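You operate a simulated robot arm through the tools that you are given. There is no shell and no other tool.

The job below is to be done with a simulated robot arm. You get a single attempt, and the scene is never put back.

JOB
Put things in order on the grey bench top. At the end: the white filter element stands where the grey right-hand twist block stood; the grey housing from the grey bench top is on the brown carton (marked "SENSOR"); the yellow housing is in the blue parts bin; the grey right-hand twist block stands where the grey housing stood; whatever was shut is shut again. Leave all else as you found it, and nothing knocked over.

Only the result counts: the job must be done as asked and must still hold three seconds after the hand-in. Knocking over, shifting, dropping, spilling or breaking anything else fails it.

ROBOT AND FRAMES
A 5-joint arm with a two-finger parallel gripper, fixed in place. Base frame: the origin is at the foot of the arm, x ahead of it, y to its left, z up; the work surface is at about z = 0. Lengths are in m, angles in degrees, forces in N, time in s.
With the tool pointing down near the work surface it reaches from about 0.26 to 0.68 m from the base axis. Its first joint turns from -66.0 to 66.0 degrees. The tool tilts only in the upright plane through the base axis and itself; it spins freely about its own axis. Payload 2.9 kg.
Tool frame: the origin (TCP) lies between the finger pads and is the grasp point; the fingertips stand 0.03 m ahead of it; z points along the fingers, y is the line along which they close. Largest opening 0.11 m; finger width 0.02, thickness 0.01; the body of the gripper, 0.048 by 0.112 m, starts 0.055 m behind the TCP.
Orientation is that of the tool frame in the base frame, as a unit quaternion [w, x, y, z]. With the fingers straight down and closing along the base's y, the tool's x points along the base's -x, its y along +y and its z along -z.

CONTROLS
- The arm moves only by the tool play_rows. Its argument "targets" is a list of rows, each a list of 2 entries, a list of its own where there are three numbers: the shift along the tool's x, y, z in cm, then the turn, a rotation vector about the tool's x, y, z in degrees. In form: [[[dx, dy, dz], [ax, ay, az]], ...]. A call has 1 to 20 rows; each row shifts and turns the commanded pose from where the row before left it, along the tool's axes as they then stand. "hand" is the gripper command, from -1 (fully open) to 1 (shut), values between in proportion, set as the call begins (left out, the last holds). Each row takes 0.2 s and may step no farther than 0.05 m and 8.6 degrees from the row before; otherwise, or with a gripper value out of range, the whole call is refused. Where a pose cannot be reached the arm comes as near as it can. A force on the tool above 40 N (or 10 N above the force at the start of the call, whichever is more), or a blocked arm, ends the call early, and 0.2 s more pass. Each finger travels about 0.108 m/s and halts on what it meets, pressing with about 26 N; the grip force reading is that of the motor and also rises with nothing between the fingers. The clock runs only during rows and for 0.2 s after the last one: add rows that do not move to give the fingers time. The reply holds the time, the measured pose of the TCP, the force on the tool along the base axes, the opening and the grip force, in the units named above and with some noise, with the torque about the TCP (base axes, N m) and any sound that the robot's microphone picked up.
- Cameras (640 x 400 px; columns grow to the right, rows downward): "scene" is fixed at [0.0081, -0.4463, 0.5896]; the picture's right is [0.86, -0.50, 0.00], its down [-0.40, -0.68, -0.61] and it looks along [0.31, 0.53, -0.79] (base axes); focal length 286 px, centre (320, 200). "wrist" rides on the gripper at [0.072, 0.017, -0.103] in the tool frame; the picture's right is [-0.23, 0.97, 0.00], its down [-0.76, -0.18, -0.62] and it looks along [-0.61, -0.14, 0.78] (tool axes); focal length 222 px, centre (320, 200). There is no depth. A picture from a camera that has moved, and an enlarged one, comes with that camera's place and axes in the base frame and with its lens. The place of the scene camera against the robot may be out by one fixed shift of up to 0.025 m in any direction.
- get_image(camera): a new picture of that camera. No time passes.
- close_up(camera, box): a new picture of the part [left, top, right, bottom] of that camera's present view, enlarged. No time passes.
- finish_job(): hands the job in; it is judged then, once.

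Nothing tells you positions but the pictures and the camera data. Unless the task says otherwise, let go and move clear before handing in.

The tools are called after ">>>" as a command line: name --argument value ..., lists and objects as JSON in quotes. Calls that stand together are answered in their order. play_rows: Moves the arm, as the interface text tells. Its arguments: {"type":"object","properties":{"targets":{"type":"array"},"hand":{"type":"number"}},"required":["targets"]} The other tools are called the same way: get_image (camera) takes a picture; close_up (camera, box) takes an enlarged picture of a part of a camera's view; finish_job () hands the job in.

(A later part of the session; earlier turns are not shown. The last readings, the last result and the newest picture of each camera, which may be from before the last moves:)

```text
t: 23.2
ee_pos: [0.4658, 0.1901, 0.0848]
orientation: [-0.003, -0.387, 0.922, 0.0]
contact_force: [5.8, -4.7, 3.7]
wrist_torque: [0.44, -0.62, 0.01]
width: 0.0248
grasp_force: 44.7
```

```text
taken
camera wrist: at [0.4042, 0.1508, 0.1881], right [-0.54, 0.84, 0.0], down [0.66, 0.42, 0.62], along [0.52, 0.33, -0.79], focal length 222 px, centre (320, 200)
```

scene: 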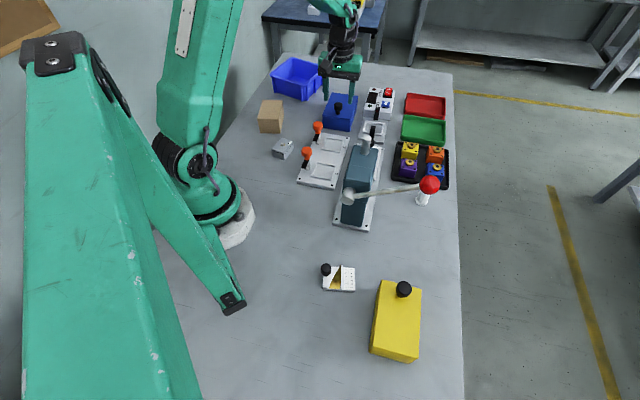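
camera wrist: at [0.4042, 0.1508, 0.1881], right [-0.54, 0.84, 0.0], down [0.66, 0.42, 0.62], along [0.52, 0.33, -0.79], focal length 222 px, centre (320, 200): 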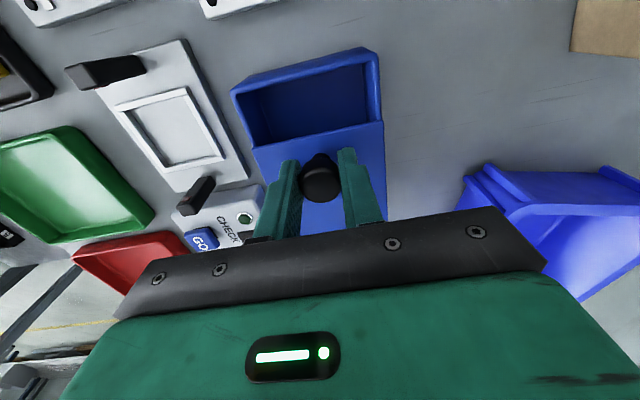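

The front portion of the box looks empty so far. I'll keep sliding.

>>> play_rows --targets '[[[-0.6, -0.06, -0.03], [0, 0, 0]], [[-0.7, -0.01, 0], [0, 0, 0]], [[-0.7, -0.01, 0], [0, 0, 0]], [[-0.7, -0.01, 0], [0, 0, 0]]]'

>>> get_image --camera "wrist"

>>> close_up --camera "scene" --box '[290, 60, 390, 140]'

```text
t: 24.2
ee_pos: [0.4859, 0.2084, 0.0845]
orientation: [-0.004, -0.388, 0.922, 0.001]
contact_force: [-13.0, 11.6, -2.3]
wrist_torque: [0.39, -0.28, -0.11]
width: 0.0249
grasp_force: 45.0
```

```text
taken
camera wrist: at [0.4231, 0.1693, 0.1882], right [-0.54, 0.84, 0.0], down [0.66, 0.42, 0.62], along [0.52, 0.33, -0.79], focal length 222 px, centre (320, 200)
```

wrist: 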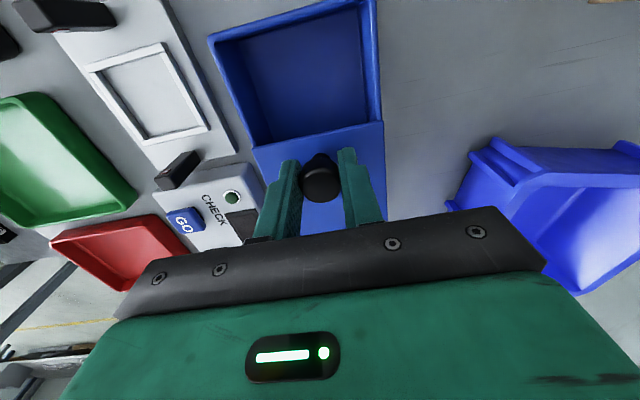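

```text
5.00 times, centred on (340, 100) of scene
camera zoom: at [0.0081, -0.4463, 0.5896], right [0.86, -0.5, 0.0], down [-0.4, -0.68, -0.61], along [0.31, 0.53, -0.79], focal length 1432 px, centre (220, 700)
```

zoom: 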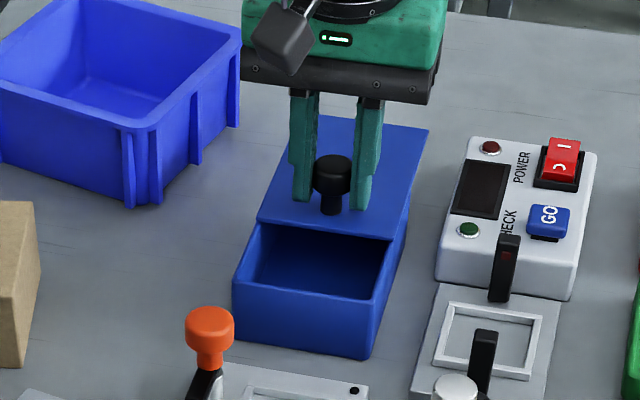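

>>> play_rows --targets '[[[-0.4, 0.07, 0.02], [0, 0, 0]], [[-0.7, 0, 0], [0, 0, 0]], [[-0.7, 0, 0], [0, 0, 0]], [[-0.7, 0, 0], [0, 0, 0]]]'

>>> get_image --camera "wrist"

>>> close_up --camera "scene" --box '[290, 60, 390, 140]'

```text
t: 25.2
ee_pos: [0.5036, 0.2261, 0.0851]
orientation: [-0.003, -0.387, 0.922, 0.0]
contact_force: [-11.1, 10.2, -5.3]
wrist_torque: [-0.72, 0.94, 0.03]
width: 0.0247
grasp_force: 45.1
```

```text
taken
camera wrist: at [0.4401, 0.1867, 0.1881], right [-0.54, 0.84, 0.0], down [0.66, 0.42, 0.62], along [0.52, 0.33, -0.79], focal length 222 px, centre (320, 200)
```

wrist: 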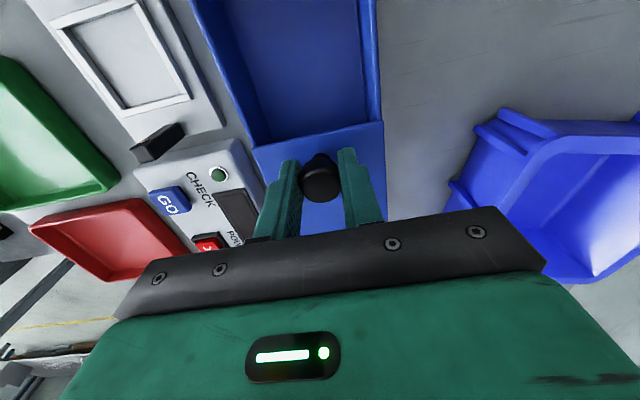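

```text
5.00 times, centred on (340, 100) of scene
camera zoom: at [0.0081, -0.4463, 0.5896], right [0.86, -0.5, 0.0], down [-0.4, -0.68, -0.61], along [0.31, 0.53, -0.79], focal length 1432 px, centre (220, 700)
```

zoom: 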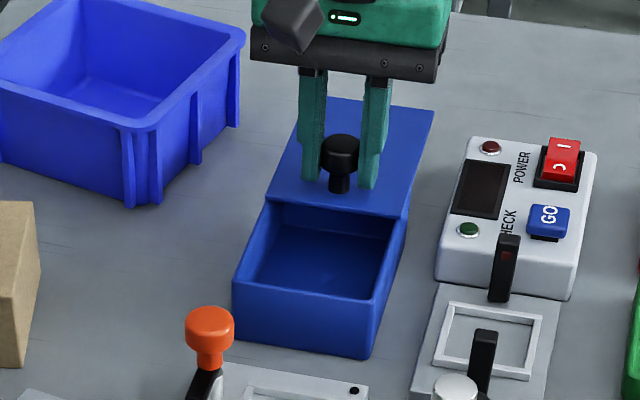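

The blue box is empty; the scene view shows its whole floor. I'll slide its lid back shut and try the yellow box.

>>> play_rows --targets '[[[0.5, 0.06, -0.02], [0, 0, 0]], [[0.7, 0, 0], [0, 0, 0]], [[0.7, 0, 0], [0, 0, 0]], [[0.7, 0, 0], [0, 0, 0]]]'

```text
t: 26.2
ee_pos: [0.4836, 0.2073, 0.0851]
orientation: [-0.001, -0.386, 0.922, 0.0]
contact_force: [-6.3, 6.8, -21.5]
wrist_torque: [0.44, -0.48, -0.05]
width: 0.0248
grasp_force: 44.9
```

>>> play_rows --targets '[[[0.6, 0.02, 0.1], [0, 0, 0]], [[0.7, 0, 0], [0, 0, 0]], [[0.7, 0, 0], [0, 0, 0]]]'

```text
t: 27.0
ee_pos: [0.4695, 0.1944, 0.0844]
orientation: [-0.002, -0.387, 0.922, 0.0]
contact_force: [-8.1, 7.5, -15.0]
wrist_torque: [-0.25, 0.36, -0.02]
width: 0.0247
grasp_force: 45.2
```

>>> play_rows --targets '[[[0.7, 0.04, 0.08], [0, 0, 0]], [[0.7, 0, 0], [0, 0, 0]], [[0.7, 0, 0], [0, 0, 0]]]'

```text
t: 27.8
ee_pos: [0.4553, 0.18, 0.084]
orientation: [0.0, -0.388, 0.922, 0.0]
contact_force: [-9.9, 9.5, 8.4]
wrist_torque: [-0.75, 1.01, 0.09]
width: 0.0248
grasp_force: 44.7
```

>>> play_rows --targets '[[[0.7, 0.05, -0.03], [0, 0, 0]], [[0.7, 0, 0], [0, 0, 0]], [[0.3, 0, 0], [0, 0, 0]]]'

>>> close_up --camera "wrist" --box '[240, 80, 420, 220]'

```text
t: 28.6
ee_pos: [0.4432, 0.1682, 0.0852]
orientation: [-0.002, -0.388, 0.922, 0.0]
contact_force: [-13.7, 15.4, 6.4]
wrist_torque: [1.05, -0.86, -0.02]
width: 0.0247
grasp_force: 44.9
```

```text
2.86 times, centred on (330, 150) of wrist
camera zoom: at [0.3808, 0.1275, 0.1878], right [-0.54, 0.84, 0.0], down [0.66, 0.42, 0.62], along [0.52, 0.33, -0.78], focal length 635 px, centre (291, 343)
```

zoom: 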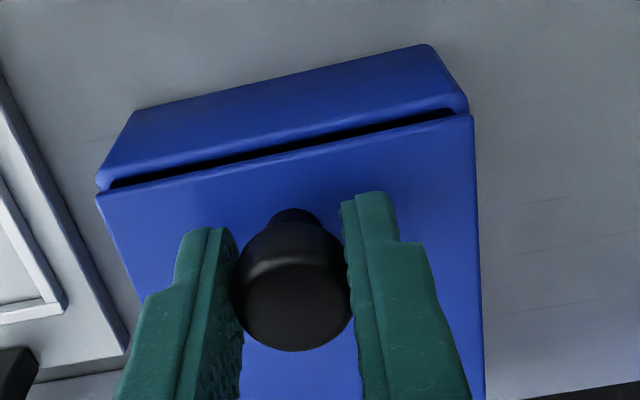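

>>> play_rows --targets '[[[0.15, 0.1, 0], [0, 0, 0]], [[0.15, 0, 0], [0, 0, 0]], [[0.1, 0, 0], [0, 0, 0]]]'

>>> close_up --camera "wrist" --box '[240, 80, 420, 220]'

```text
t: 29.4
ee_pos: [0.4408, 0.1641, 0.0853]
orientation: [-0.001, -0.385, 0.923, 0.0]
contact_force: [5.1, -4.6, 11.8]
wrist_torque: [-0.87, 0.8, 0.1]
width: 0.0246
grasp_force: 44.9
```

```text
2.86 times, centred on (330, 150) of wrist
camera zoom: at [0.3779, 0.1251, 0.1878], right [-0.53, 0.85, 0.0], down [0.66, 0.42, 0.62], along [0.53, 0.33, -0.78], focal length 635 px, centre (291, 343)
```

zoom: 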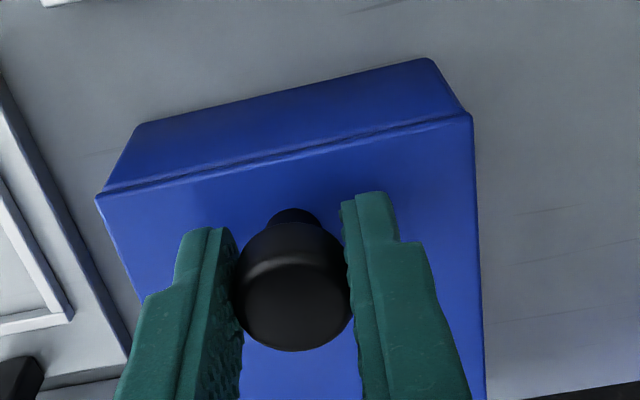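

>>> play_rows --targets '[[[0.12, 0, -0.03], [0, 0, 0]], [[0, 0, 0], [0, 0, 0]]]'

>>> close_up --camera "wrist" --box '[240, 80, 420, 220]'

```text
t: 30.0
ee_pos: [0.4397, 0.1638, 0.085]
orientation: [0.0, -0.386, 0.922, 0.0]
contact_force: [16.3, -11.4, 5.2]
wrist_torque: [-0.48, 0.27, -0.21]
width: 0.025
grasp_force: 44.9
```

```text
2.86 times, centred on (330, 150) of wrist
camera zoom: at [0.3771, 0.1244, 0.1876], right [-0.53, 0.85, 0.0], down [0.66, 0.42, 0.62], along [0.53, 0.33, -0.78], focal length 635 px, centre (291, 343)
```

zoom: 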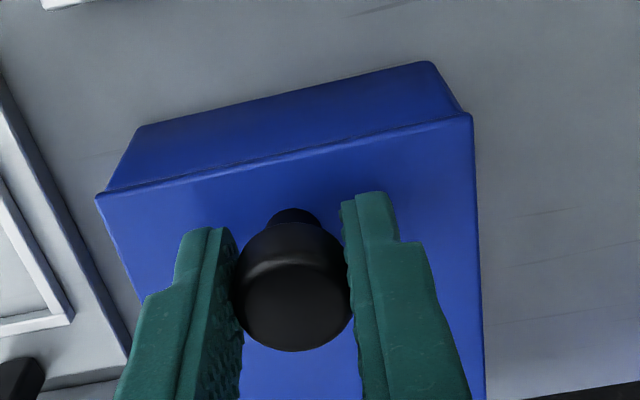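

The blue lid is fully shut again and looks as it did at the start. I'll release the knob and go up.

>>> play_rows --targets '[[[0, -0.06, 0], [0, 0, 0]], [[0, 0, 0], [0, 0, 0]], [[0, 0, 0], [0, 0, 0]]]' --hand 0.1

>>> play_rows --targets '[[[0, 0, -4], [0, 0, 0]], [[0, 0, -4.5], [0, 0, 0]], [[0, 0, -4.5], [0, 0, 0]], [[0, 0, -4.5], [0, 0, 0]], [[0, 0, -4.5], [0, 0, 0]], [[0, 0, -4.5], [0, 0, 0]]]'

>>> get_image --camera "wrist"

>>> close_up --camera "scene" --box '[290, 60, 390, 140]'

```text
t: 30.8
ee_pos: [0.4394, 0.1649, 0.0833]
orientation: [-0.002, -0.387, 0.922, 0.0]
contact_force: [0.3, -0.1, 0.5]
wrist_torque: [0.02, -0.02, -0.03]
width: 0.0496
grasp_force: 0.1
```

```text
t: 32.2
ee_pos: [0.4389, 0.1632, 0.3505]
orientation: [-0.002, -0.387, 0.922, 0.001]
contact_force: [0.4, -0.4, 0.2]
wrist_torque: [0.01, -0.02, 0.01]
width: 0.0492
grasp_force: 0.0
```

```text
taken
camera wrist: at [0.3759, 0.1222, 0.4522], right [-0.54, 0.84, 0.0], down [0.66, 0.42, 0.62], along [0.52, 0.33, -0.78], focal length 222 px, centre (320, 200)
```

wrist: 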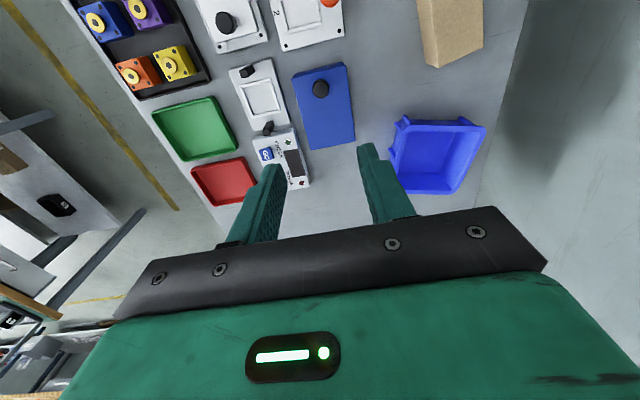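

```text
5.00 times, centred on (340, 100) of scene
camera zoom: at [0.0081, -0.4463, 0.5896], right [0.86, -0.5, 0.0], down [-0.4, -0.68, -0.61], along [0.31, 0.53, -0.79], focal length 1432 px, centre (220, 700)
```

zoom: 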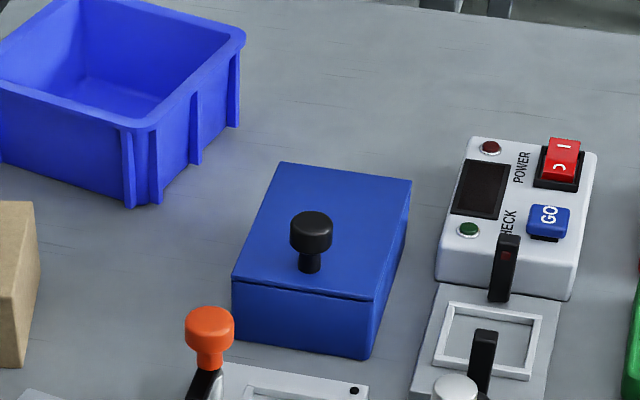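

Blue is shut exactly as before. Next I'll turn the tool around so the wrist camera will look along the yellow lid's slide direction, then travel to the yellow box.

>>> play_rows --targets '[[[0, 0, 0], [0, 0, 8.5]], [[0, 0, 0], [0, 0, 8.5]], [[0, 0, 0], [0, 0, 8.5]], [[0, 0, 0], [0, 0, 8.5]], [[0, 0, 0], [0, 0, 8.5]], [[0, 0, 0], [0, 0, 8.5]], [[0, 0, 0], [0, 0, 8.5]], [[0, 0, 0], [0, 0, 8.5]], [[0, 0, 0], [0, 0, 8.5]], [[0, 0, 0], [0, 0, 8.5]], [[0, 0, 0], [0, 0, 8.5]], [[0, 0, 0], [0, 0, 8.5]], [[0, 0, 0], [0, 0, 8.5]], [[0, 0, 0], [0, 0, 8.5]], [[0, 0, 0], [0, 0, 8.5]], [[0, 0, 0], [0, 0, 8.5]], [[0, 0, 0], [0, 0, 8.5]], [[0, 0, 0], [0, 0, 8.5]], [[0, 0, 0], [0, 0, 8.5]], [[0, 0, 0], [0, 0, 8.5]]]'

>>> play_rows --targets '[[[0, 0, 0], [0, 0, 5.2]], [[0, 0, 0], [0, 0, 5.2]], [[0, 0, 0], [0, 0, 0]]]'

>>> get_image --camera "wrist"

```text
t: 36.4
ee_pos: [0.44, 0.1647, 0.3503]
orientation: [0.0, 0.886, 0.464, -0.001]
contact_force: [-0.4, 0.4, -0.5]
wrist_torque: [0.01, 0.0, -0.01]
width: 0.0495
grasp_force: 0.0
```

```text
t: 37.2
ee_pos: [0.4396, 0.165, 0.3502]
orientation: [0.0, 0.924, 0.383, -0.002]
contact_force: [0.6, -1.0, 0.7]
wrist_torque: [0.01, 0.02, -0.02]
width: 0.0498
grasp_force: 0.3
```

```text
taken
camera wrist: at [0.5029, 0.204, 0.4523], right [0.53, -0.85, 0.0], down [-0.66, -0.41, 0.63], along [-0.53, -0.33, -0.78], focal length 222 px, centre (320, 200)
```

wrist: 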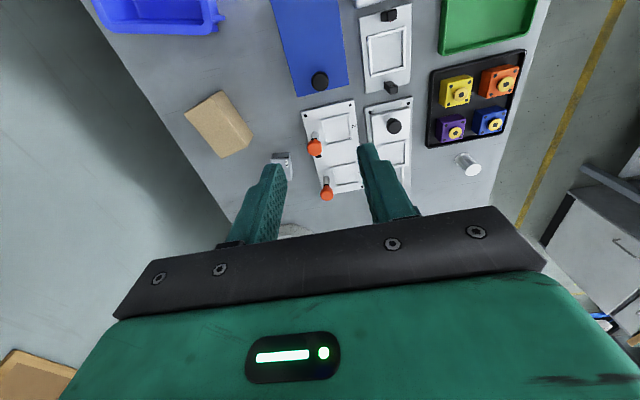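

>>> close_up --camera "wrist" --box '[160, 70, 420, 230]'

>>> play_rows --targets '[[[-4.25, 1.97, 0], [0, 0, 0]], [[-4.25, 1.97, 0], [0, 0, 0]], [[-4.25, 1.97, 0], [0, 0, 0]], [[-4.25, 1.97, 0], [0, 0, 0]], [[-4.25, 1.97, 0], [0, 0, 0]], [[-4.25, 1.97, 0], [0, 0, 0]], [[-4.25, 1.97, 0], [0, 0, 0]], [[-4.25, 1.97, 0], [0, 0, 0]], [[-4.25, 1.97, 0], [0, 0, 0]], [[-4.25, 1.97, 0], [0, 0, 0]], [[-4.25, 1.97, 0], [0, 0, 0]], [[-4.25, 1.97, 0], [0, 0, 0]]]'

>>> get_image --camera "wrist"

>>> get_image --camera "scene"

```text
2.46 times, centred on (290, 150) of wrist
camera zoom: at [0.5029, 0.204, 0.4523], right [0.53, -0.85, 0.0], down [-0.66, -0.41, 0.63], along [-0.53, -0.33, -0.78], focal length 547 px, centre (394, 323)
```

zoom: 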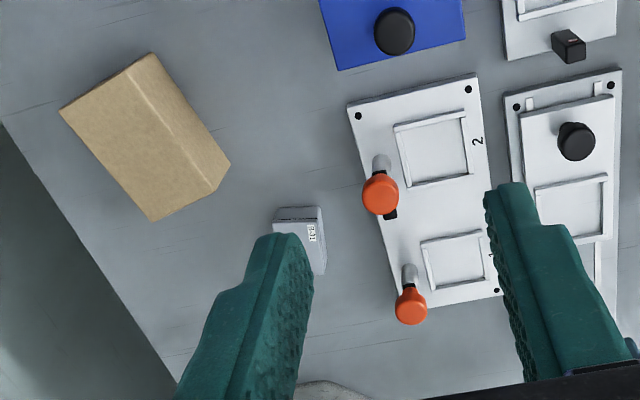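

```text
t: 39.8
ee_pos: [0.2466, -0.363, 0.3499]
orientation: [0.0, 0.923, 0.384, -0.001]
contact_force: [0.0, 0.1, -1.4]
wrist_torque: [0.01, 0.01, 0.01]
width: 0.0494
grasp_force: 0.0
```

```text
taken
camera wrist: at [0.3098, -0.3236, 0.4525], right [0.53, -0.85, 0.0], down [-0.66, -0.41, 0.62], along [-0.53, -0.33, -0.78], focal length 222 px, centre (320, 200)
```

wrist: 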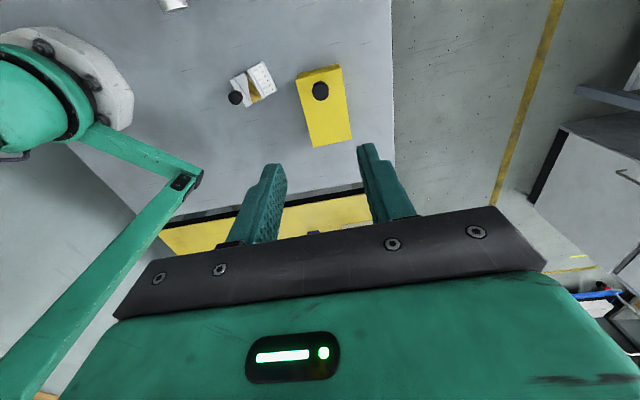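

```text
taken
```

scene: 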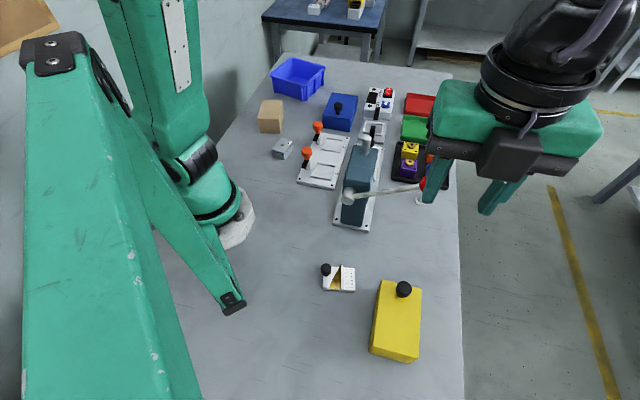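

>>> close_up --camera "wrist" --box '[220, 40, 380, 160]'

```text
3.33 times, centred on (300, 100) of wrist
camera zoom: at [0.3098, -0.3236, 0.4525], right [0.53, -0.85, 0.0], down [-0.66, -0.41, 0.62], along [-0.53, -0.33, -0.78], focal length 740 px, centre (387, 533)
```

zoom: 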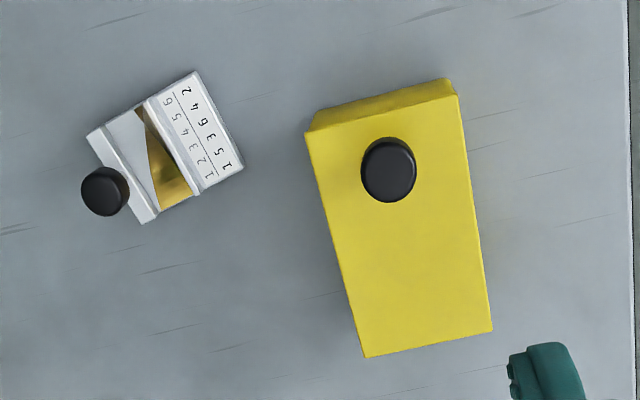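

>>> play_rows --targets '[[[-0.9, -0.13, 3], [0, 0, 0]], [[0, 0, 5], [0, 0, 0]], [[0, 0, 5], [0, 0, 0]], [[0, 0, 5], [0, 0, 0]], [[0, 0, 4.6], [0, 0, 0]], [[0, 0, 0], [0, 0, 0]]]'

>>> close_up --camera "wrist" --box '[240, 80, 420, 220]'

>>> get_image --camera "scene"

```text
t: 41.2
ee_pos: [0.2409, -0.3689, 0.1259]
orientation: [0.0, 0.924, 0.383, -0.001]
contact_force: [-0.4, -0.3, -0.3]
wrist_torque: [-0.01, -0.03, 0.03]
width: 0.0496
grasp_force: 0.0
```

```text
2.86 times, centred on (330, 150) of wrist
camera zoom: at [0.3029, -0.33, 0.2279], right [0.53, -0.85, 0.0], down [-0.66, -0.41, 0.62], along [-0.53, -0.33, -0.78], focal length 635 px, centre (291, 343)
```

zoom: 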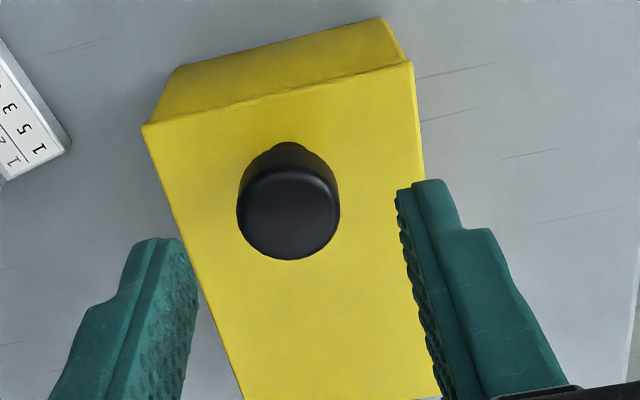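

```text
taken
```

scene: 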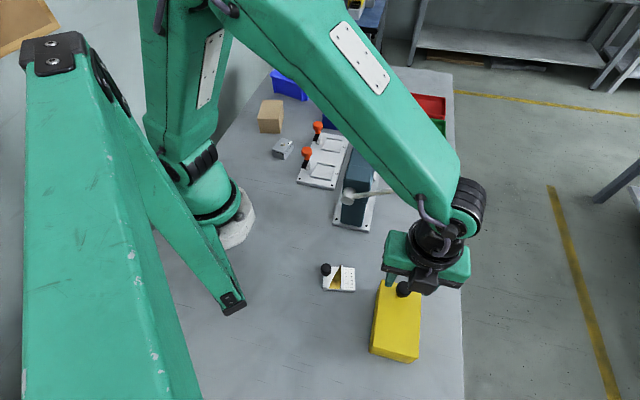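

>>> play_rows --targets '[[[0, 0, 2.5], [0, 0, 0]], [[0, 0, 1.6], [0, 0, 0]], [[0, 0, 0], [0, 0, 0]]]'

>>> play_rows --targets '[[[0, 0, 0], [0, 0, 0]], [[0, 0, 0], [0, 0, 0]], [[0, 0, 0], [0, 0, 0]]]' --hand 1

>>> close_up --camera "wrist" --box '[240, 80, 420, 220]'

```text
t: 42.0
ee_pos: [0.2411, -0.3695, 0.0877]
orientation: [0.0, 0.924, 0.383, 0.0]
contact_force: [-9.3, 8.2, 26.0]
wrist_torque: [0.31, 0.28, 0.05]
width: 0.0493
grasp_force: 0.1
```

```text
t: 42.5
ee_pos: [0.239, -0.3692, 0.0877]
orientation: [-0.001, 0.923, 0.384, 0.0]
contact_force: [-6.1, 5.2, 8.9]
wrist_torque: [0.19, -0.06, 0.06]
width: 0.0249
grasp_force: 26.3
stopped in row 2: the force on the tool passed its limit at 43 N (the readings are from after the stop); the commanded pose is now the measured one
```

```text
2.86 times, centred on (330, 150) of wrist
camera zoom: at [0.303, -0.3297, 0.1897], right [0.53, -0.85, 0.0], down [-0.66, -0.41, 0.62], along [-0.53, -0.33, -0.78], focal length 635 px, centre (291, 343)
```

zoom: 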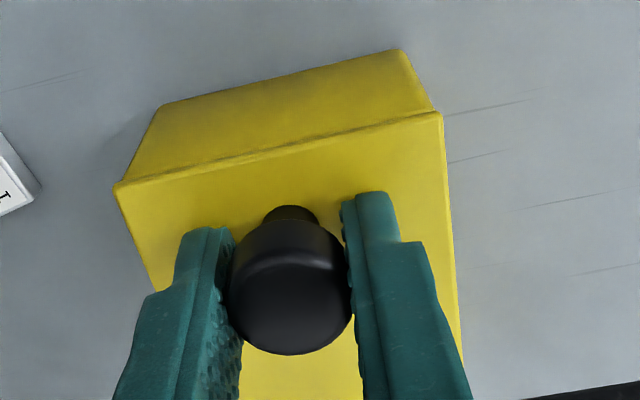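

The fingertips touched the yellow lid lightly because it's a bit taller than I estimated. The knob is gripped, so I'll ease up slightly before sliding.

>>> play_rows --targets '[[[0, 0, -0.05], [0, 0, 0]], [[0, 0, 0], [0, 0, 0]]]'

>>> play_rows --targets '[[[-0.2, 0, 0], [0, 0, 0]], [[-0.2, 0, 0], [0, 0, 0]], [[-0.2, 0, 0], [0, 0, 0]]]'

>>> close_up --camera "wrist" --box '[240, 80, 420, 220]'

```text
t: 43.1
ee_pos: [0.2386, -0.3679, 0.0878]
orientation: [-0.001, 0.924, 0.384, -0.001]
contact_force: [-7.9, 5.8, 6.6]
wrist_torque: [0.08, 0.02, -0.02]
width: 0.025
grasp_force: 45.0
```

```text
t: 43.9
ee_pos: [0.2369, -0.3724, 0.088]
orientation: [-0.001, 0.924, 0.383, -0.001]
contact_force: [-7.7, 7.4, 6.4]
wrist_torque: [-0.1, 0.04, 0.02]
width: 0.025
grasp_force: 45.0
```

```text
2.86 times, centred on (330, 150) of wrist
camera zoom: at [0.2988, -0.3337, 0.1896], right [0.53, -0.85, 0.0], down [-0.66, -0.41, 0.62], along [-0.53, -0.33, -0.78], focal length 635 px, centre (291, 343)
```

zoom: 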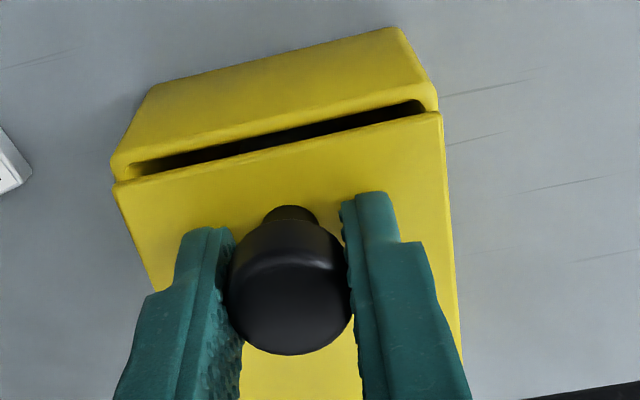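

The yellow lid slides too. I'll continue with small corrections.

>>> play_rows --targets '[[[-0.4, -0.04, -0.03], [0, 0, 0]], [[-0.7, 0, 0], [0, 0, 0]], [[-0.7, 0, 0], [0, 0, 0]]]'

>>> get_image --camera "wrist"

>>> close_up --camera "scene" --box '[350, 250, 450, 380]'

```text
t: 44.7
ee_pos: [0.2226, -0.3853, 0.0868]
orientation: [0.0, 0.924, 0.383, 0.0]
contact_force: [5.5, -5.3, -18.5]
wrist_torque: [-0.46, 0.16, -0.04]
width: 0.0249
grasp_force: 45.0
```

```text
taken
camera wrist: at [0.2857, -0.3464, 0.1897], right [0.53, -0.85, 0.0], down [-0.66, -0.41, 0.62], along [-0.53, -0.33, -0.78], focal length 222 px, centre (320, 200)
```

wrist: 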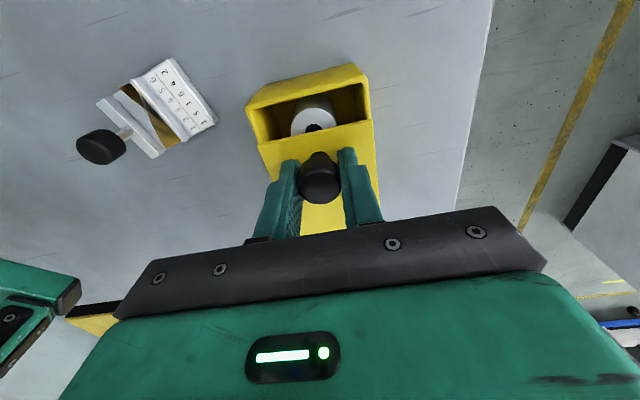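

```text
3.08 times, centred on (400, 315) of scene
camera zoom: at [0.0081, -0.4464, 0.5895], right [0.86, -0.5, 0.0], down [-0.4, -0.68, -0.61], along [0.31, 0.53, -0.79], focal length 881 px, centre (74, -154)
```

zoom: 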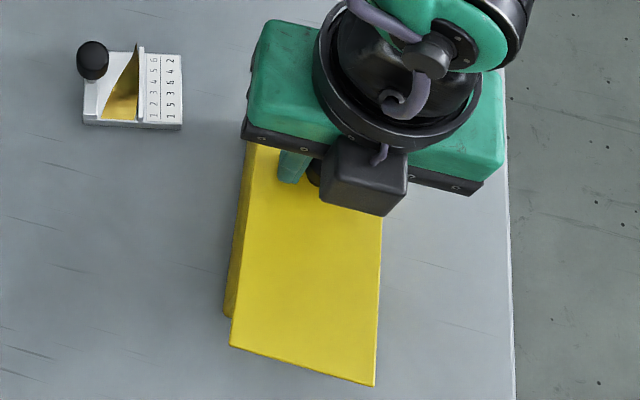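

>>> close_up --camera "wrist" --box '[235, 60, 395, 160]'

```text
4.00 times, centred on (315, 110) of wrist
camera zoom: at [0.2857, -0.3464, 0.1897], right [0.53, -0.85, 0.0], down [-0.66, -0.41, 0.62], along [-0.53, -0.33, -0.78], focal length 888 px, centre (340, 560)
```

zoom: 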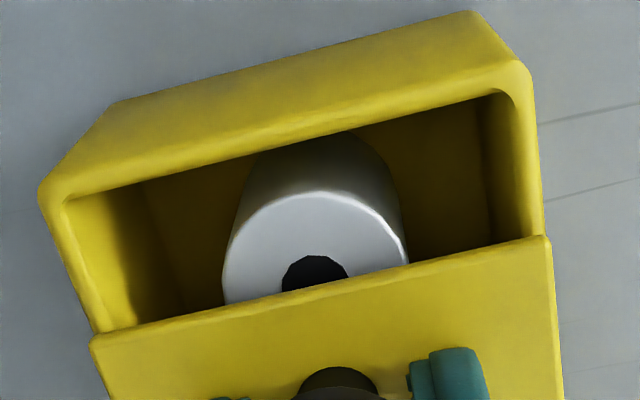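

Inside the yellow box there's a white hollow cylinder, which is most likely the white filter element. That would make the faceted pillar by the red ball the twist block. I'll continue opening to see more.

>>> play_rows --targets '[[[-0.5, 0.02, 0.08], [0, 0, 0]], [[-0.7, 0, 0], [0, 0, 0]], [[-0.7, 0, 0], [0, 0, 0]]]'

>>> close_up --camera "wrist" --box '[215, 0, 415, 160]'

```text
t: 45.5
ee_pos: [0.2086, -0.3995, 0.0863]
orientation: [0.0, 0.924, 0.383, 0.0]
contact_force: [8.0, -8.2, -18.5]
wrist_torque: [0.23, -0.16, 0.02]
width: 0.0247
grasp_force: 45.3
```

```text
2.50 times, centred on (315, 80) of wrist
camera zoom: at [0.2725, -0.3597, 0.1897], right [0.53, -0.85, 0.0], down [-0.66, -0.41, 0.62], along [-0.53, -0.33, -0.78], focal length 555 px, centre (332, 500)
```

zoom: 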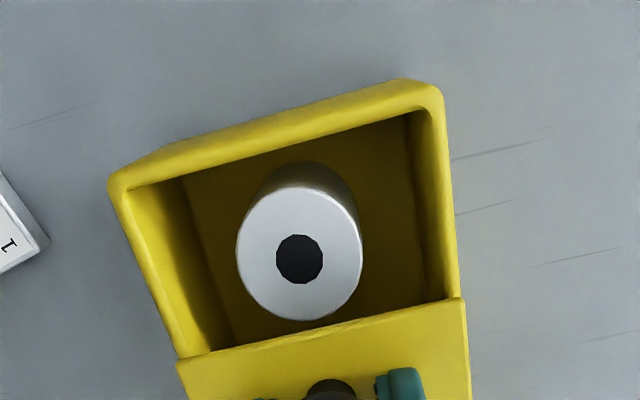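

>>> play_rows --targets '[[[-0.5, 0.03, 0.1], [0, 0, 0]], [[-0.7, 0, 0], [0, 0, 0]]]'

>>> close_up --camera "wrist" --box '[215, 0, 415, 160]'

```text
t: 46.1
ee_pos: [0.2015, -0.4069, 0.0878]
orientation: [0.0, 0.923, 0.384, 0.0]
contact_force: [-6.0, 5.9, 14.9]
wrist_torque: [-0.16, 0.13, 0.08]
width: 0.0247
grasp_force: 45.4
```

```text
2.50 times, centred on (315, 80) of wrist
camera zoom: at [0.2649, -0.3676, 0.1897], right [0.53, -0.85, 0.0], down [-0.66, -0.41, 0.62], along [-0.53, -0.33, -0.78], focal length 555 px, centre (332, 500)
```

zoom: 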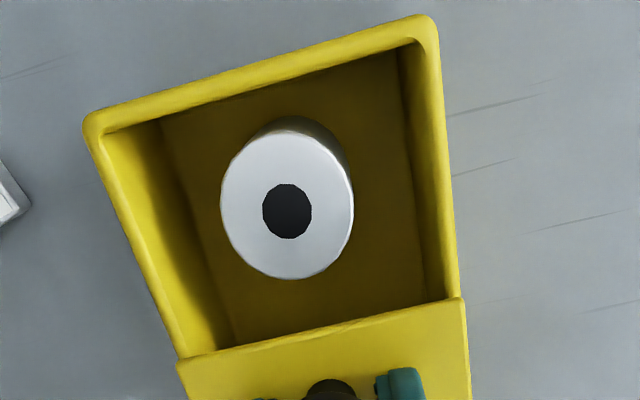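

>>> play_rows --targets '[[[-0.5, -0.02, -0.05], [0, 0, 0]], [[-0.6, 0, 0], [0, 0, 0]], [[-0.4, 0, 0], [0, 0, 0]]]'

>>> close_up --camera "wrist" --box '[215, 0, 415, 160]'

>>> get_image --camera "scene"

```text
t: 46.6
ee_pos: [0.2012, -0.4075, 0.0866]
orientation: [-0.003, 0.924, 0.382, -0.001]
contact_force: [-3.4, 3.3, 3.5]
wrist_torque: [-0.42, -0.21, 0.01]
width: 0.0249
grasp_force: 45.1
out of reach, approached as far as the arm can: row 1, 2
stopped in row 2: the force on the tool passed its limit at 44 N (the readings are from after the stop); the commanded pose is now the measured one
```

```text
2.50 times, centred on (315, 80) of wrist
camera zoom: at [0.2649, -0.3687, 0.1897], right [0.53, -0.85, -0.01], down [-0.66, -0.42, 0.62], along [-0.53, -0.32, -0.78], focal length 555 px, centre (332, 500)
```

zoom: 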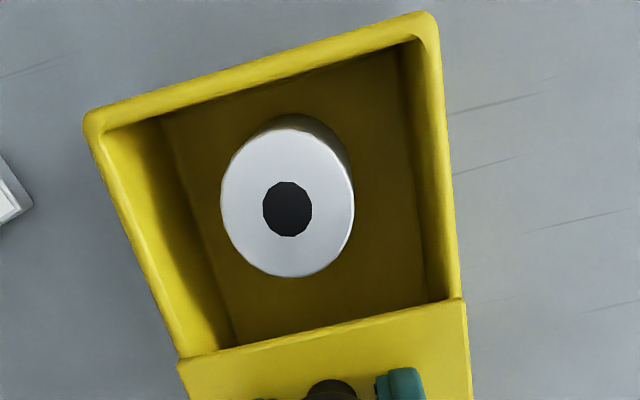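

```text
taken
```

scene: 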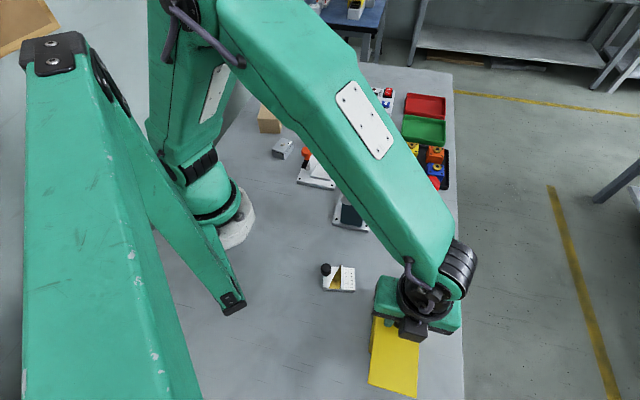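

The opening is now large enough to lift the filter out; its top is at about (0.235, -0.373, 0.042) and it's about 0.032 m across. I'll let go of the knob, rise, and look at the pillar by the red ball.

>>> play_rows --targets '[[[0, 0, 0], [0, 0, 0]], [[0, 0, 0], [0, 0, 0]]]' --hand 0.1

>>> play_rows --targets '[[[0, 0, -3], [0, 0, 0]], [[0, 0, -4], [0, 0, 0]], [[0, 0, -4.5], [0, 0, 0]], [[0, 0, -4.5], [0, 0, 0]], [[0, 0, -4.5], [0, 0, 0]], [[0, 0, -4.5], [0, 0, 0]]]'

>>> get_image --camera "wrist"

>>> get_image --camera "scene"

```text
t: 47.2
ee_pos: [0.2009, -0.4079, 0.0879]
orientation: [-0.003, 0.924, 0.382, 0.001]
contact_force: [-3.1, 1.6, 6.5]
wrist_torque: [-0.07, -0.04, 0.0]
width: 0.0475
grasp_force: 0.1
```

```text
t: 48.6
ee_pos: [0.2037, -0.4113, 0.3383]
orientation: [-0.003, 0.924, 0.383, 0.0]
contact_force: [-0.4, -1.1, -0.3]
wrist_torque: [0.0, 0.03, -0.02]
width: 0.0498
grasp_force: 0.1
```

```text
taken
camera wrist: at [0.2674, -0.3718, 0.441], right [0.53, -0.85, -0.01], down [-0.66, -0.42, 0.62], along [-0.53, -0.32, -0.78], focal length 222 px, centre (320, 200)
```

wrist: 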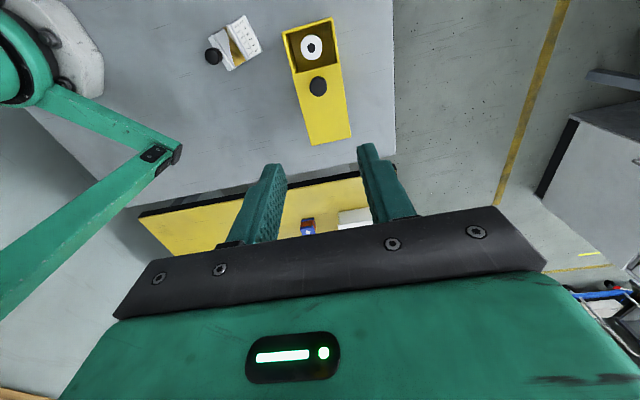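

```text
taken
```

scene: 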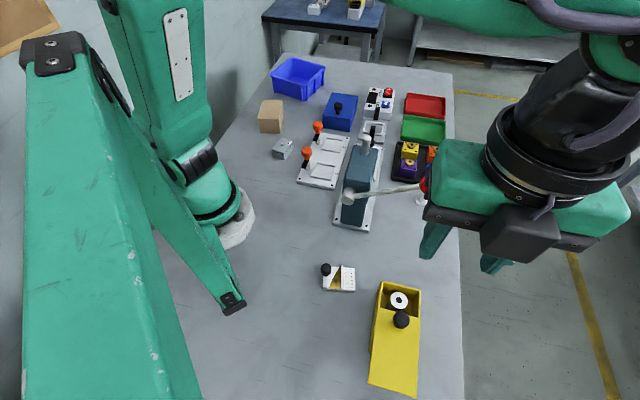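

>>> play_rows --targets '[[[4.2, 0.31, 0], [0, 0, 0]], [[4.2, 0.31, 0], [0, 0, 0]], [[4.2, 0.31, 0], [0, 0, 0]], [[4.2, 0.31, 0], [0, 0, 0]], [[4.2, 0.31, 0], [0, 0, 0]], [[4.2, 0.31, 0], [0, 0, 0]], [[4.2, 0.31, 0], [0, 0, 0]], [[4.2, 0.31, 0], [0, 0, 0]], [[0, 0, 4], [0, 0, 0]], [[0, 0, 4], [0, 0, 0]]]'

>>> get_image --camera "wrist"

>>> close_up --camera "wrist" --box '[240, 40, 400, 180]'

>>> close_up --camera "scene" --box '[395, 165, 455, 215]'

```text
t: 50.8
ee_pos: [0.4593, -0.1891, 0.2596]
orientation: [-0.002, 0.924, 0.383, -0.002]
contact_force: [-0.6, 0.3, -0.2]
wrist_torque: [0.02, 0.0, 0.0]
width: 0.0494
grasp_force: 0.0
```

```text
taken
camera wrist: at [0.5219, -0.1504, 0.3612], right [0.53, -0.85, 0.0], down [-0.66, -0.41, 0.63], along [-0.53, -0.33, -0.78], focal length 222 px, centre (320, 200)
```

wrist: 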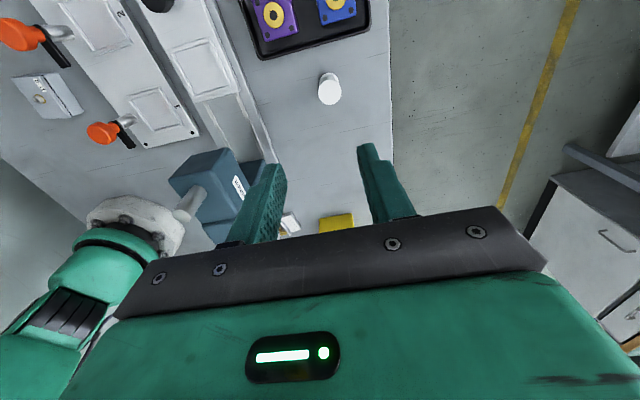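

```text
2.86 times, centred on (320, 110) of wrist
camera zoom: at [0.5219, -0.1504, 0.3612], right [0.53, -0.85, 0.0], down [-0.66, -0.41, 0.63], along [-0.53, -0.33, -0.78], focal length 635 px, centre (320, 457)
```

zoom: 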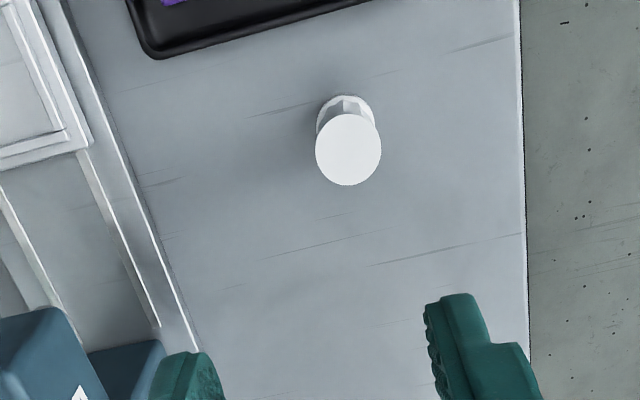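

```text
8.00 times, centred on (425, 190) of scene
camera zoom: at [0.0081, -0.4463, 0.5896], right [0.86, -0.5, 0.0], down [-0.4, -0.68, -0.61], along [0.31, 0.53, -0.79], focal length 2290 px, centre (-520, 280)
```

zoom: 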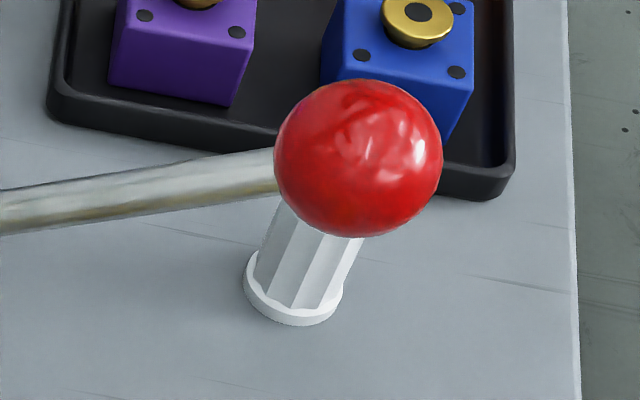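

>>> close_up --camera "wrist" --box '[0, 0, 300, 240]'

>>> close_up --camera "scene" --box '[325, 110, 405, 240]'

>>> close_up --camera "scene" --box '[350, 270, 440, 400]'

```text
1.67 times, centred on (150, 120) of wrist
camera zoom: at [0.5219, -0.1504, 0.3612], right [0.53, -0.85, 0.0], down [-0.66, -0.41, 0.63], along [-0.53, -0.33, -0.78], focal length 370 px, centre (603, 333)
```

zoom: 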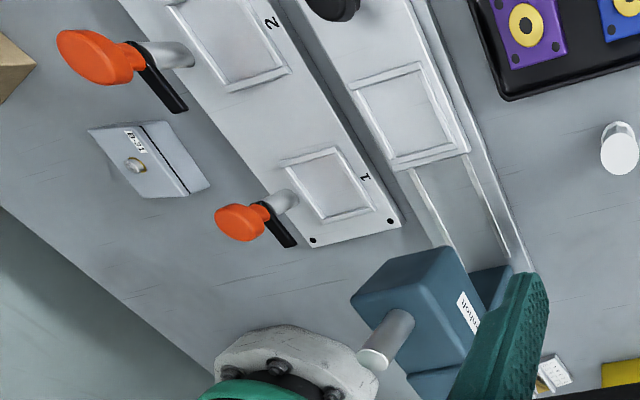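

```text
3.08 times, centred on (365, 175) of scene
camera zoom: at [0.0081, -0.4463, 0.5896], right [0.86, -0.5, 0.0], down [-0.4, -0.68, -0.61], along [0.31, 0.53, -0.79], focal length 881 px, centre (182, 277)
```

zoom: 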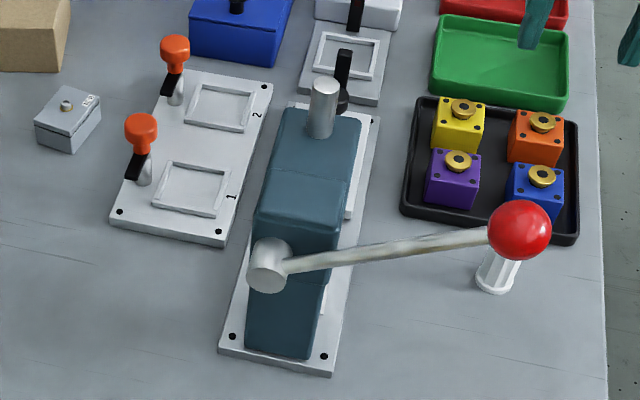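

```text
3.08 times, centred on (395, 335) of scene
camera zoom: at [0.0081, -0.4463, 0.5896], right [0.86, -0.5, 0.0], down [-0.4, -0.68, -0.61], along [0.31, 0.53, -0.79], focal length 881 px, centre (89, -215)
```

zoom: 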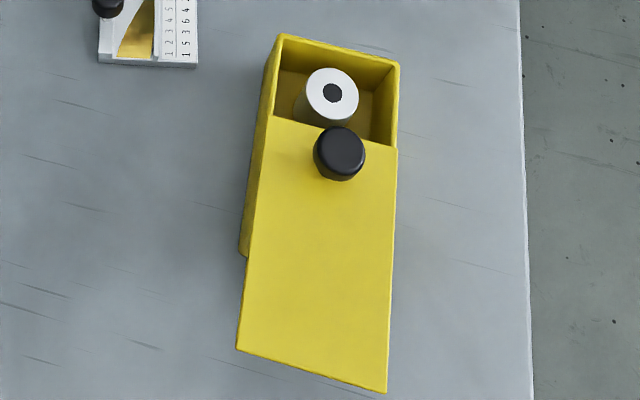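

I want a lower, more sideways view of the fluted pillar to see whether it is pleated straight or twisted.

>>> play_rows --targets '[[[4, 0, 0], [0, 0, 0]], [[4, 0, 2], [0, 0, 0]], [[2, 0, 4], [0, 0, 0]], [[0, 0, 4], [0, 0, 0]]]'

>>> get_image --camera "wrist"

>>> close_up --camera "wrist" --box '[270, 120, 370, 210]'

```text
t: 51.8
ee_pos: [0.5289, -0.1185, 0.1585]
orientation: [-0.002, 0.924, 0.382, -0.002]
contact_force: [-0.6, -0.2, 0.5]
wrist_torque: [0.01, -0.01, 0.0]
width: 0.0495
grasp_force: 0.0
```

```text
taken
camera wrist: at [0.5925, -0.0784, 0.2608], right [0.53, -0.85, 0.0], down [-0.66, -0.41, 0.63], along [-0.53, -0.33, -0.78], focal length 222 px, centre (320, 200)
```

wrist: 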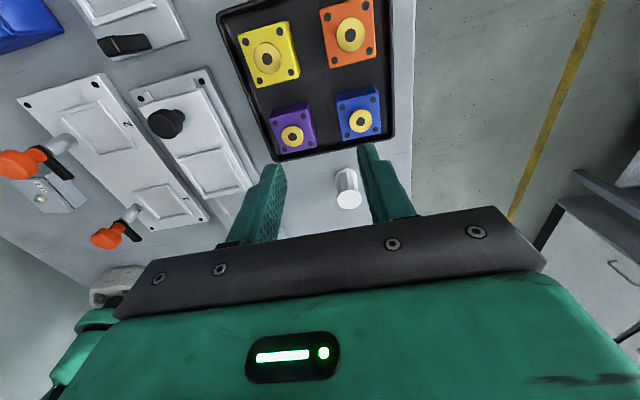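

```text
4.44 times, centred on (320, 165) of wrist
camera zoom: at [0.5925, -0.0784, 0.2608], right [0.53, -0.85, 0.0], down [-0.66, -0.41, 0.63], along [-0.53, -0.33, -0.78], focal length 987 px, centre (320, 356)
```

zoom: 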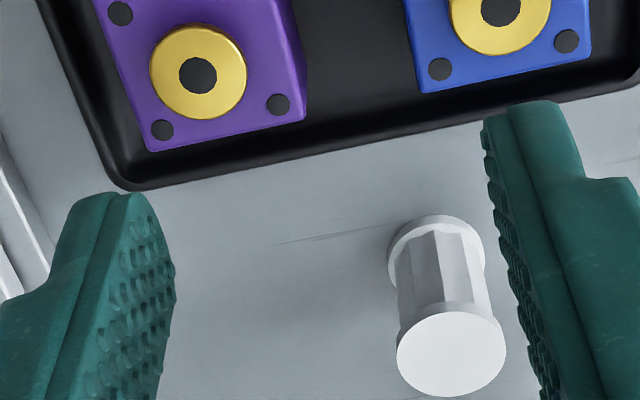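

>>> close_up --camera "wrist" --box '[0, 140, 140, 250]'

>>> close_up --camera "scene" --box '[269, 133, 299, 163]'

>>> close_up --camera "scene" --box '[318, 258, 362, 298]'

```text
3.64 times, centred on (70, 195) of wrist
camera zoom: at [0.5925, -0.0784, 0.2608], right [0.53, -0.85, 0.0], down [-0.66, -0.41, 0.63], along [-0.53, -0.33, -0.78], focal length 808 px, centre (1229, 218)
```

zoom: 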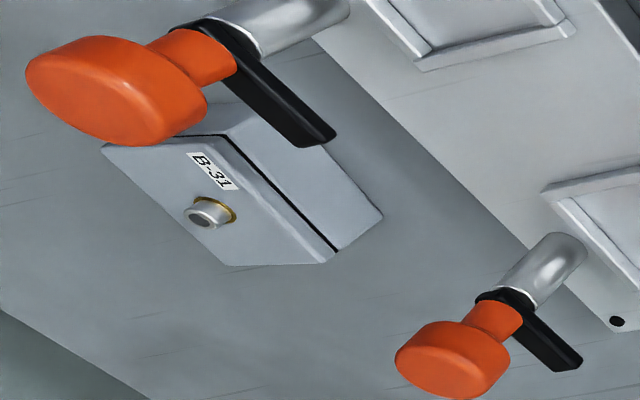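

```text
13.33 times, centred on (284, 148) of scene
camera zoom: at [0.0081, -0.4463, 0.5896], right [0.86, -0.5, 0.0], down [-0.4, -0.68, -0.61], along [0.31, 0.53, -0.79], focal length 3818 px, centre (800, 893)
```

zoom: 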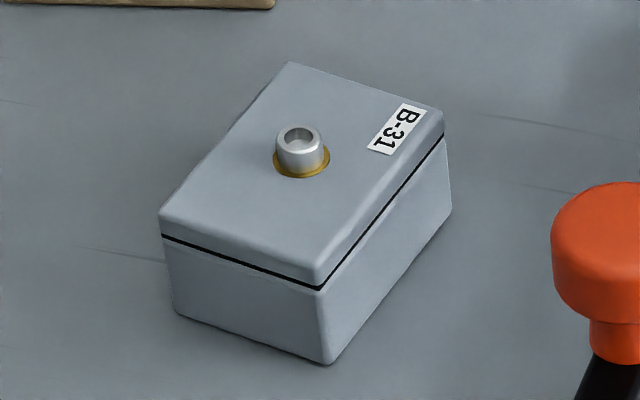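

```text
10.00 times, centred on (340, 278) of scene
camera zoom: at [0.0081, -0.4463, 0.5896], right [0.86, -0.5, 0.0], down [-0.4, -0.68, -0.61], along [0.31, 0.53, -0.79], focal length 2863 px, centre (120, -580)
```

zoom: 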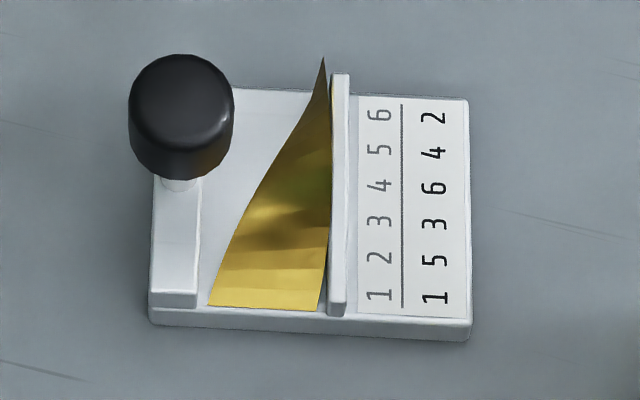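

The pillar has straight pleats and end caps, so it is the white filter element. The twist block may still be hidden under the rest of the yellow lid, so I'll set up an oblique view under that lid.

>>> play_rows --targets '[[[0, 0, -4.5], [0, 0, 0]], [[0, 0, -4.5], [0, 0, 0]], [[0, 0, 0], [0, 0, -8.1]], [[0, 0, 0], [0, 0, -8.1]], [[0, 0, 0], [0, 0, -8.1]], [[0, 0, 0], [0, 0, -8.1]], [[0, 0, 0], [0, 0, -8.1]], [[0, 0, 0], [0, 0, -8.1]], [[0, 0, 0], [0, 0, -8.1]], [[0, 0, 0], [0, 0, -8.1]], [[0, 0, 0], [0, 0, -8.1]], [[-3.0, -3.15, 0], [0, 0, 0]], [[-3.0, -3.15, 0], [0, 0, 0]], [[-3.0, -3.15, 0], [0, 0, 0]], [[-3.0, -3.15, 0], [0, 0, 0]], [[0, 0, 3], [0, 0, 0]], [[0, 0, 3], [0, 0, 0]]]'

>>> get_image --camera "wrist"

```text
t: 55.4
ee_pos: [0.4731, -0.2847, 0.1873]
orientation: [-0.004, 0.515, 0.857, 0.0]
contact_force: [0.0, -0.2, 0.4]
wrist_torque: [-0.03, -0.02, 0.03]
width: 0.0494
grasp_force: 0.0
```

```text
taken
camera wrist: at [0.4546, -0.2126, 0.2902], right [0.97, 0.26, 0.0], down [0.2, -0.76, 0.62], along [0.15, -0.6, -0.78], focal length 222 px, centre (320, 200)
```

wrist: 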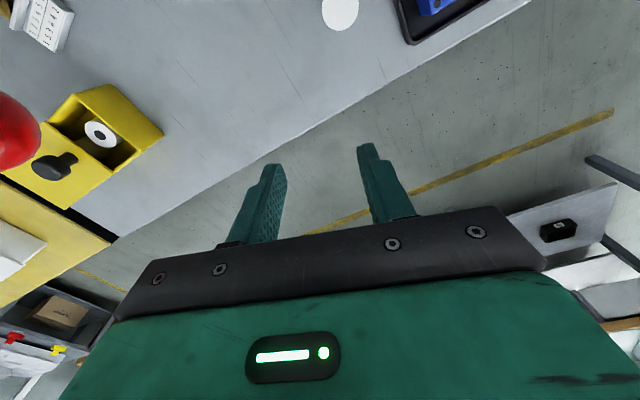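

>>> close_up --camera "wrist" --box '[30, 70, 170, 190]'

>>> close_up --camera "wrist" --box '[0, 160, 140, 380]'

```text
3.33 times, centred on (100, 130) of wrist
camera zoom: at [0.4546, -0.2126, 0.2902], right [0.97, 0.26, 0.0], down [0.2, -0.76, 0.62], along [0.15, -0.6, -0.78], focal length 740 px, centre (1053, 433)
```

zoom: 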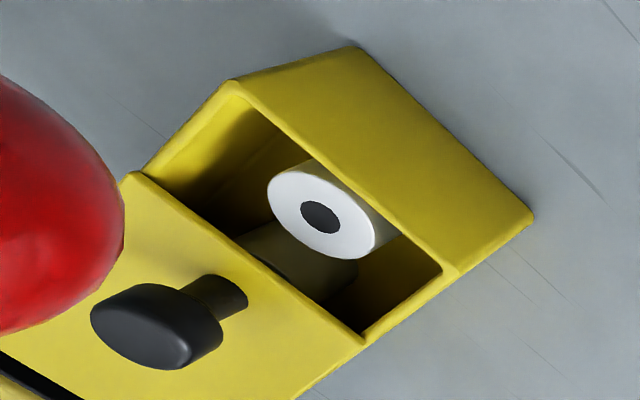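

```text
1.82 times, centred on (70, 270) of wrist
camera zoom: at [0.4546, -0.2126, 0.2902], right [0.97, 0.26, 0.0], down [0.2, -0.76, 0.62], along [0.15, -0.6, -0.78], focal length 404 px, centre (774, 73)
```

zoom: 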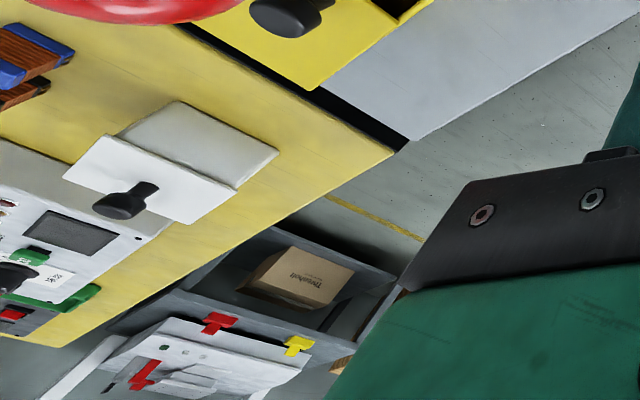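

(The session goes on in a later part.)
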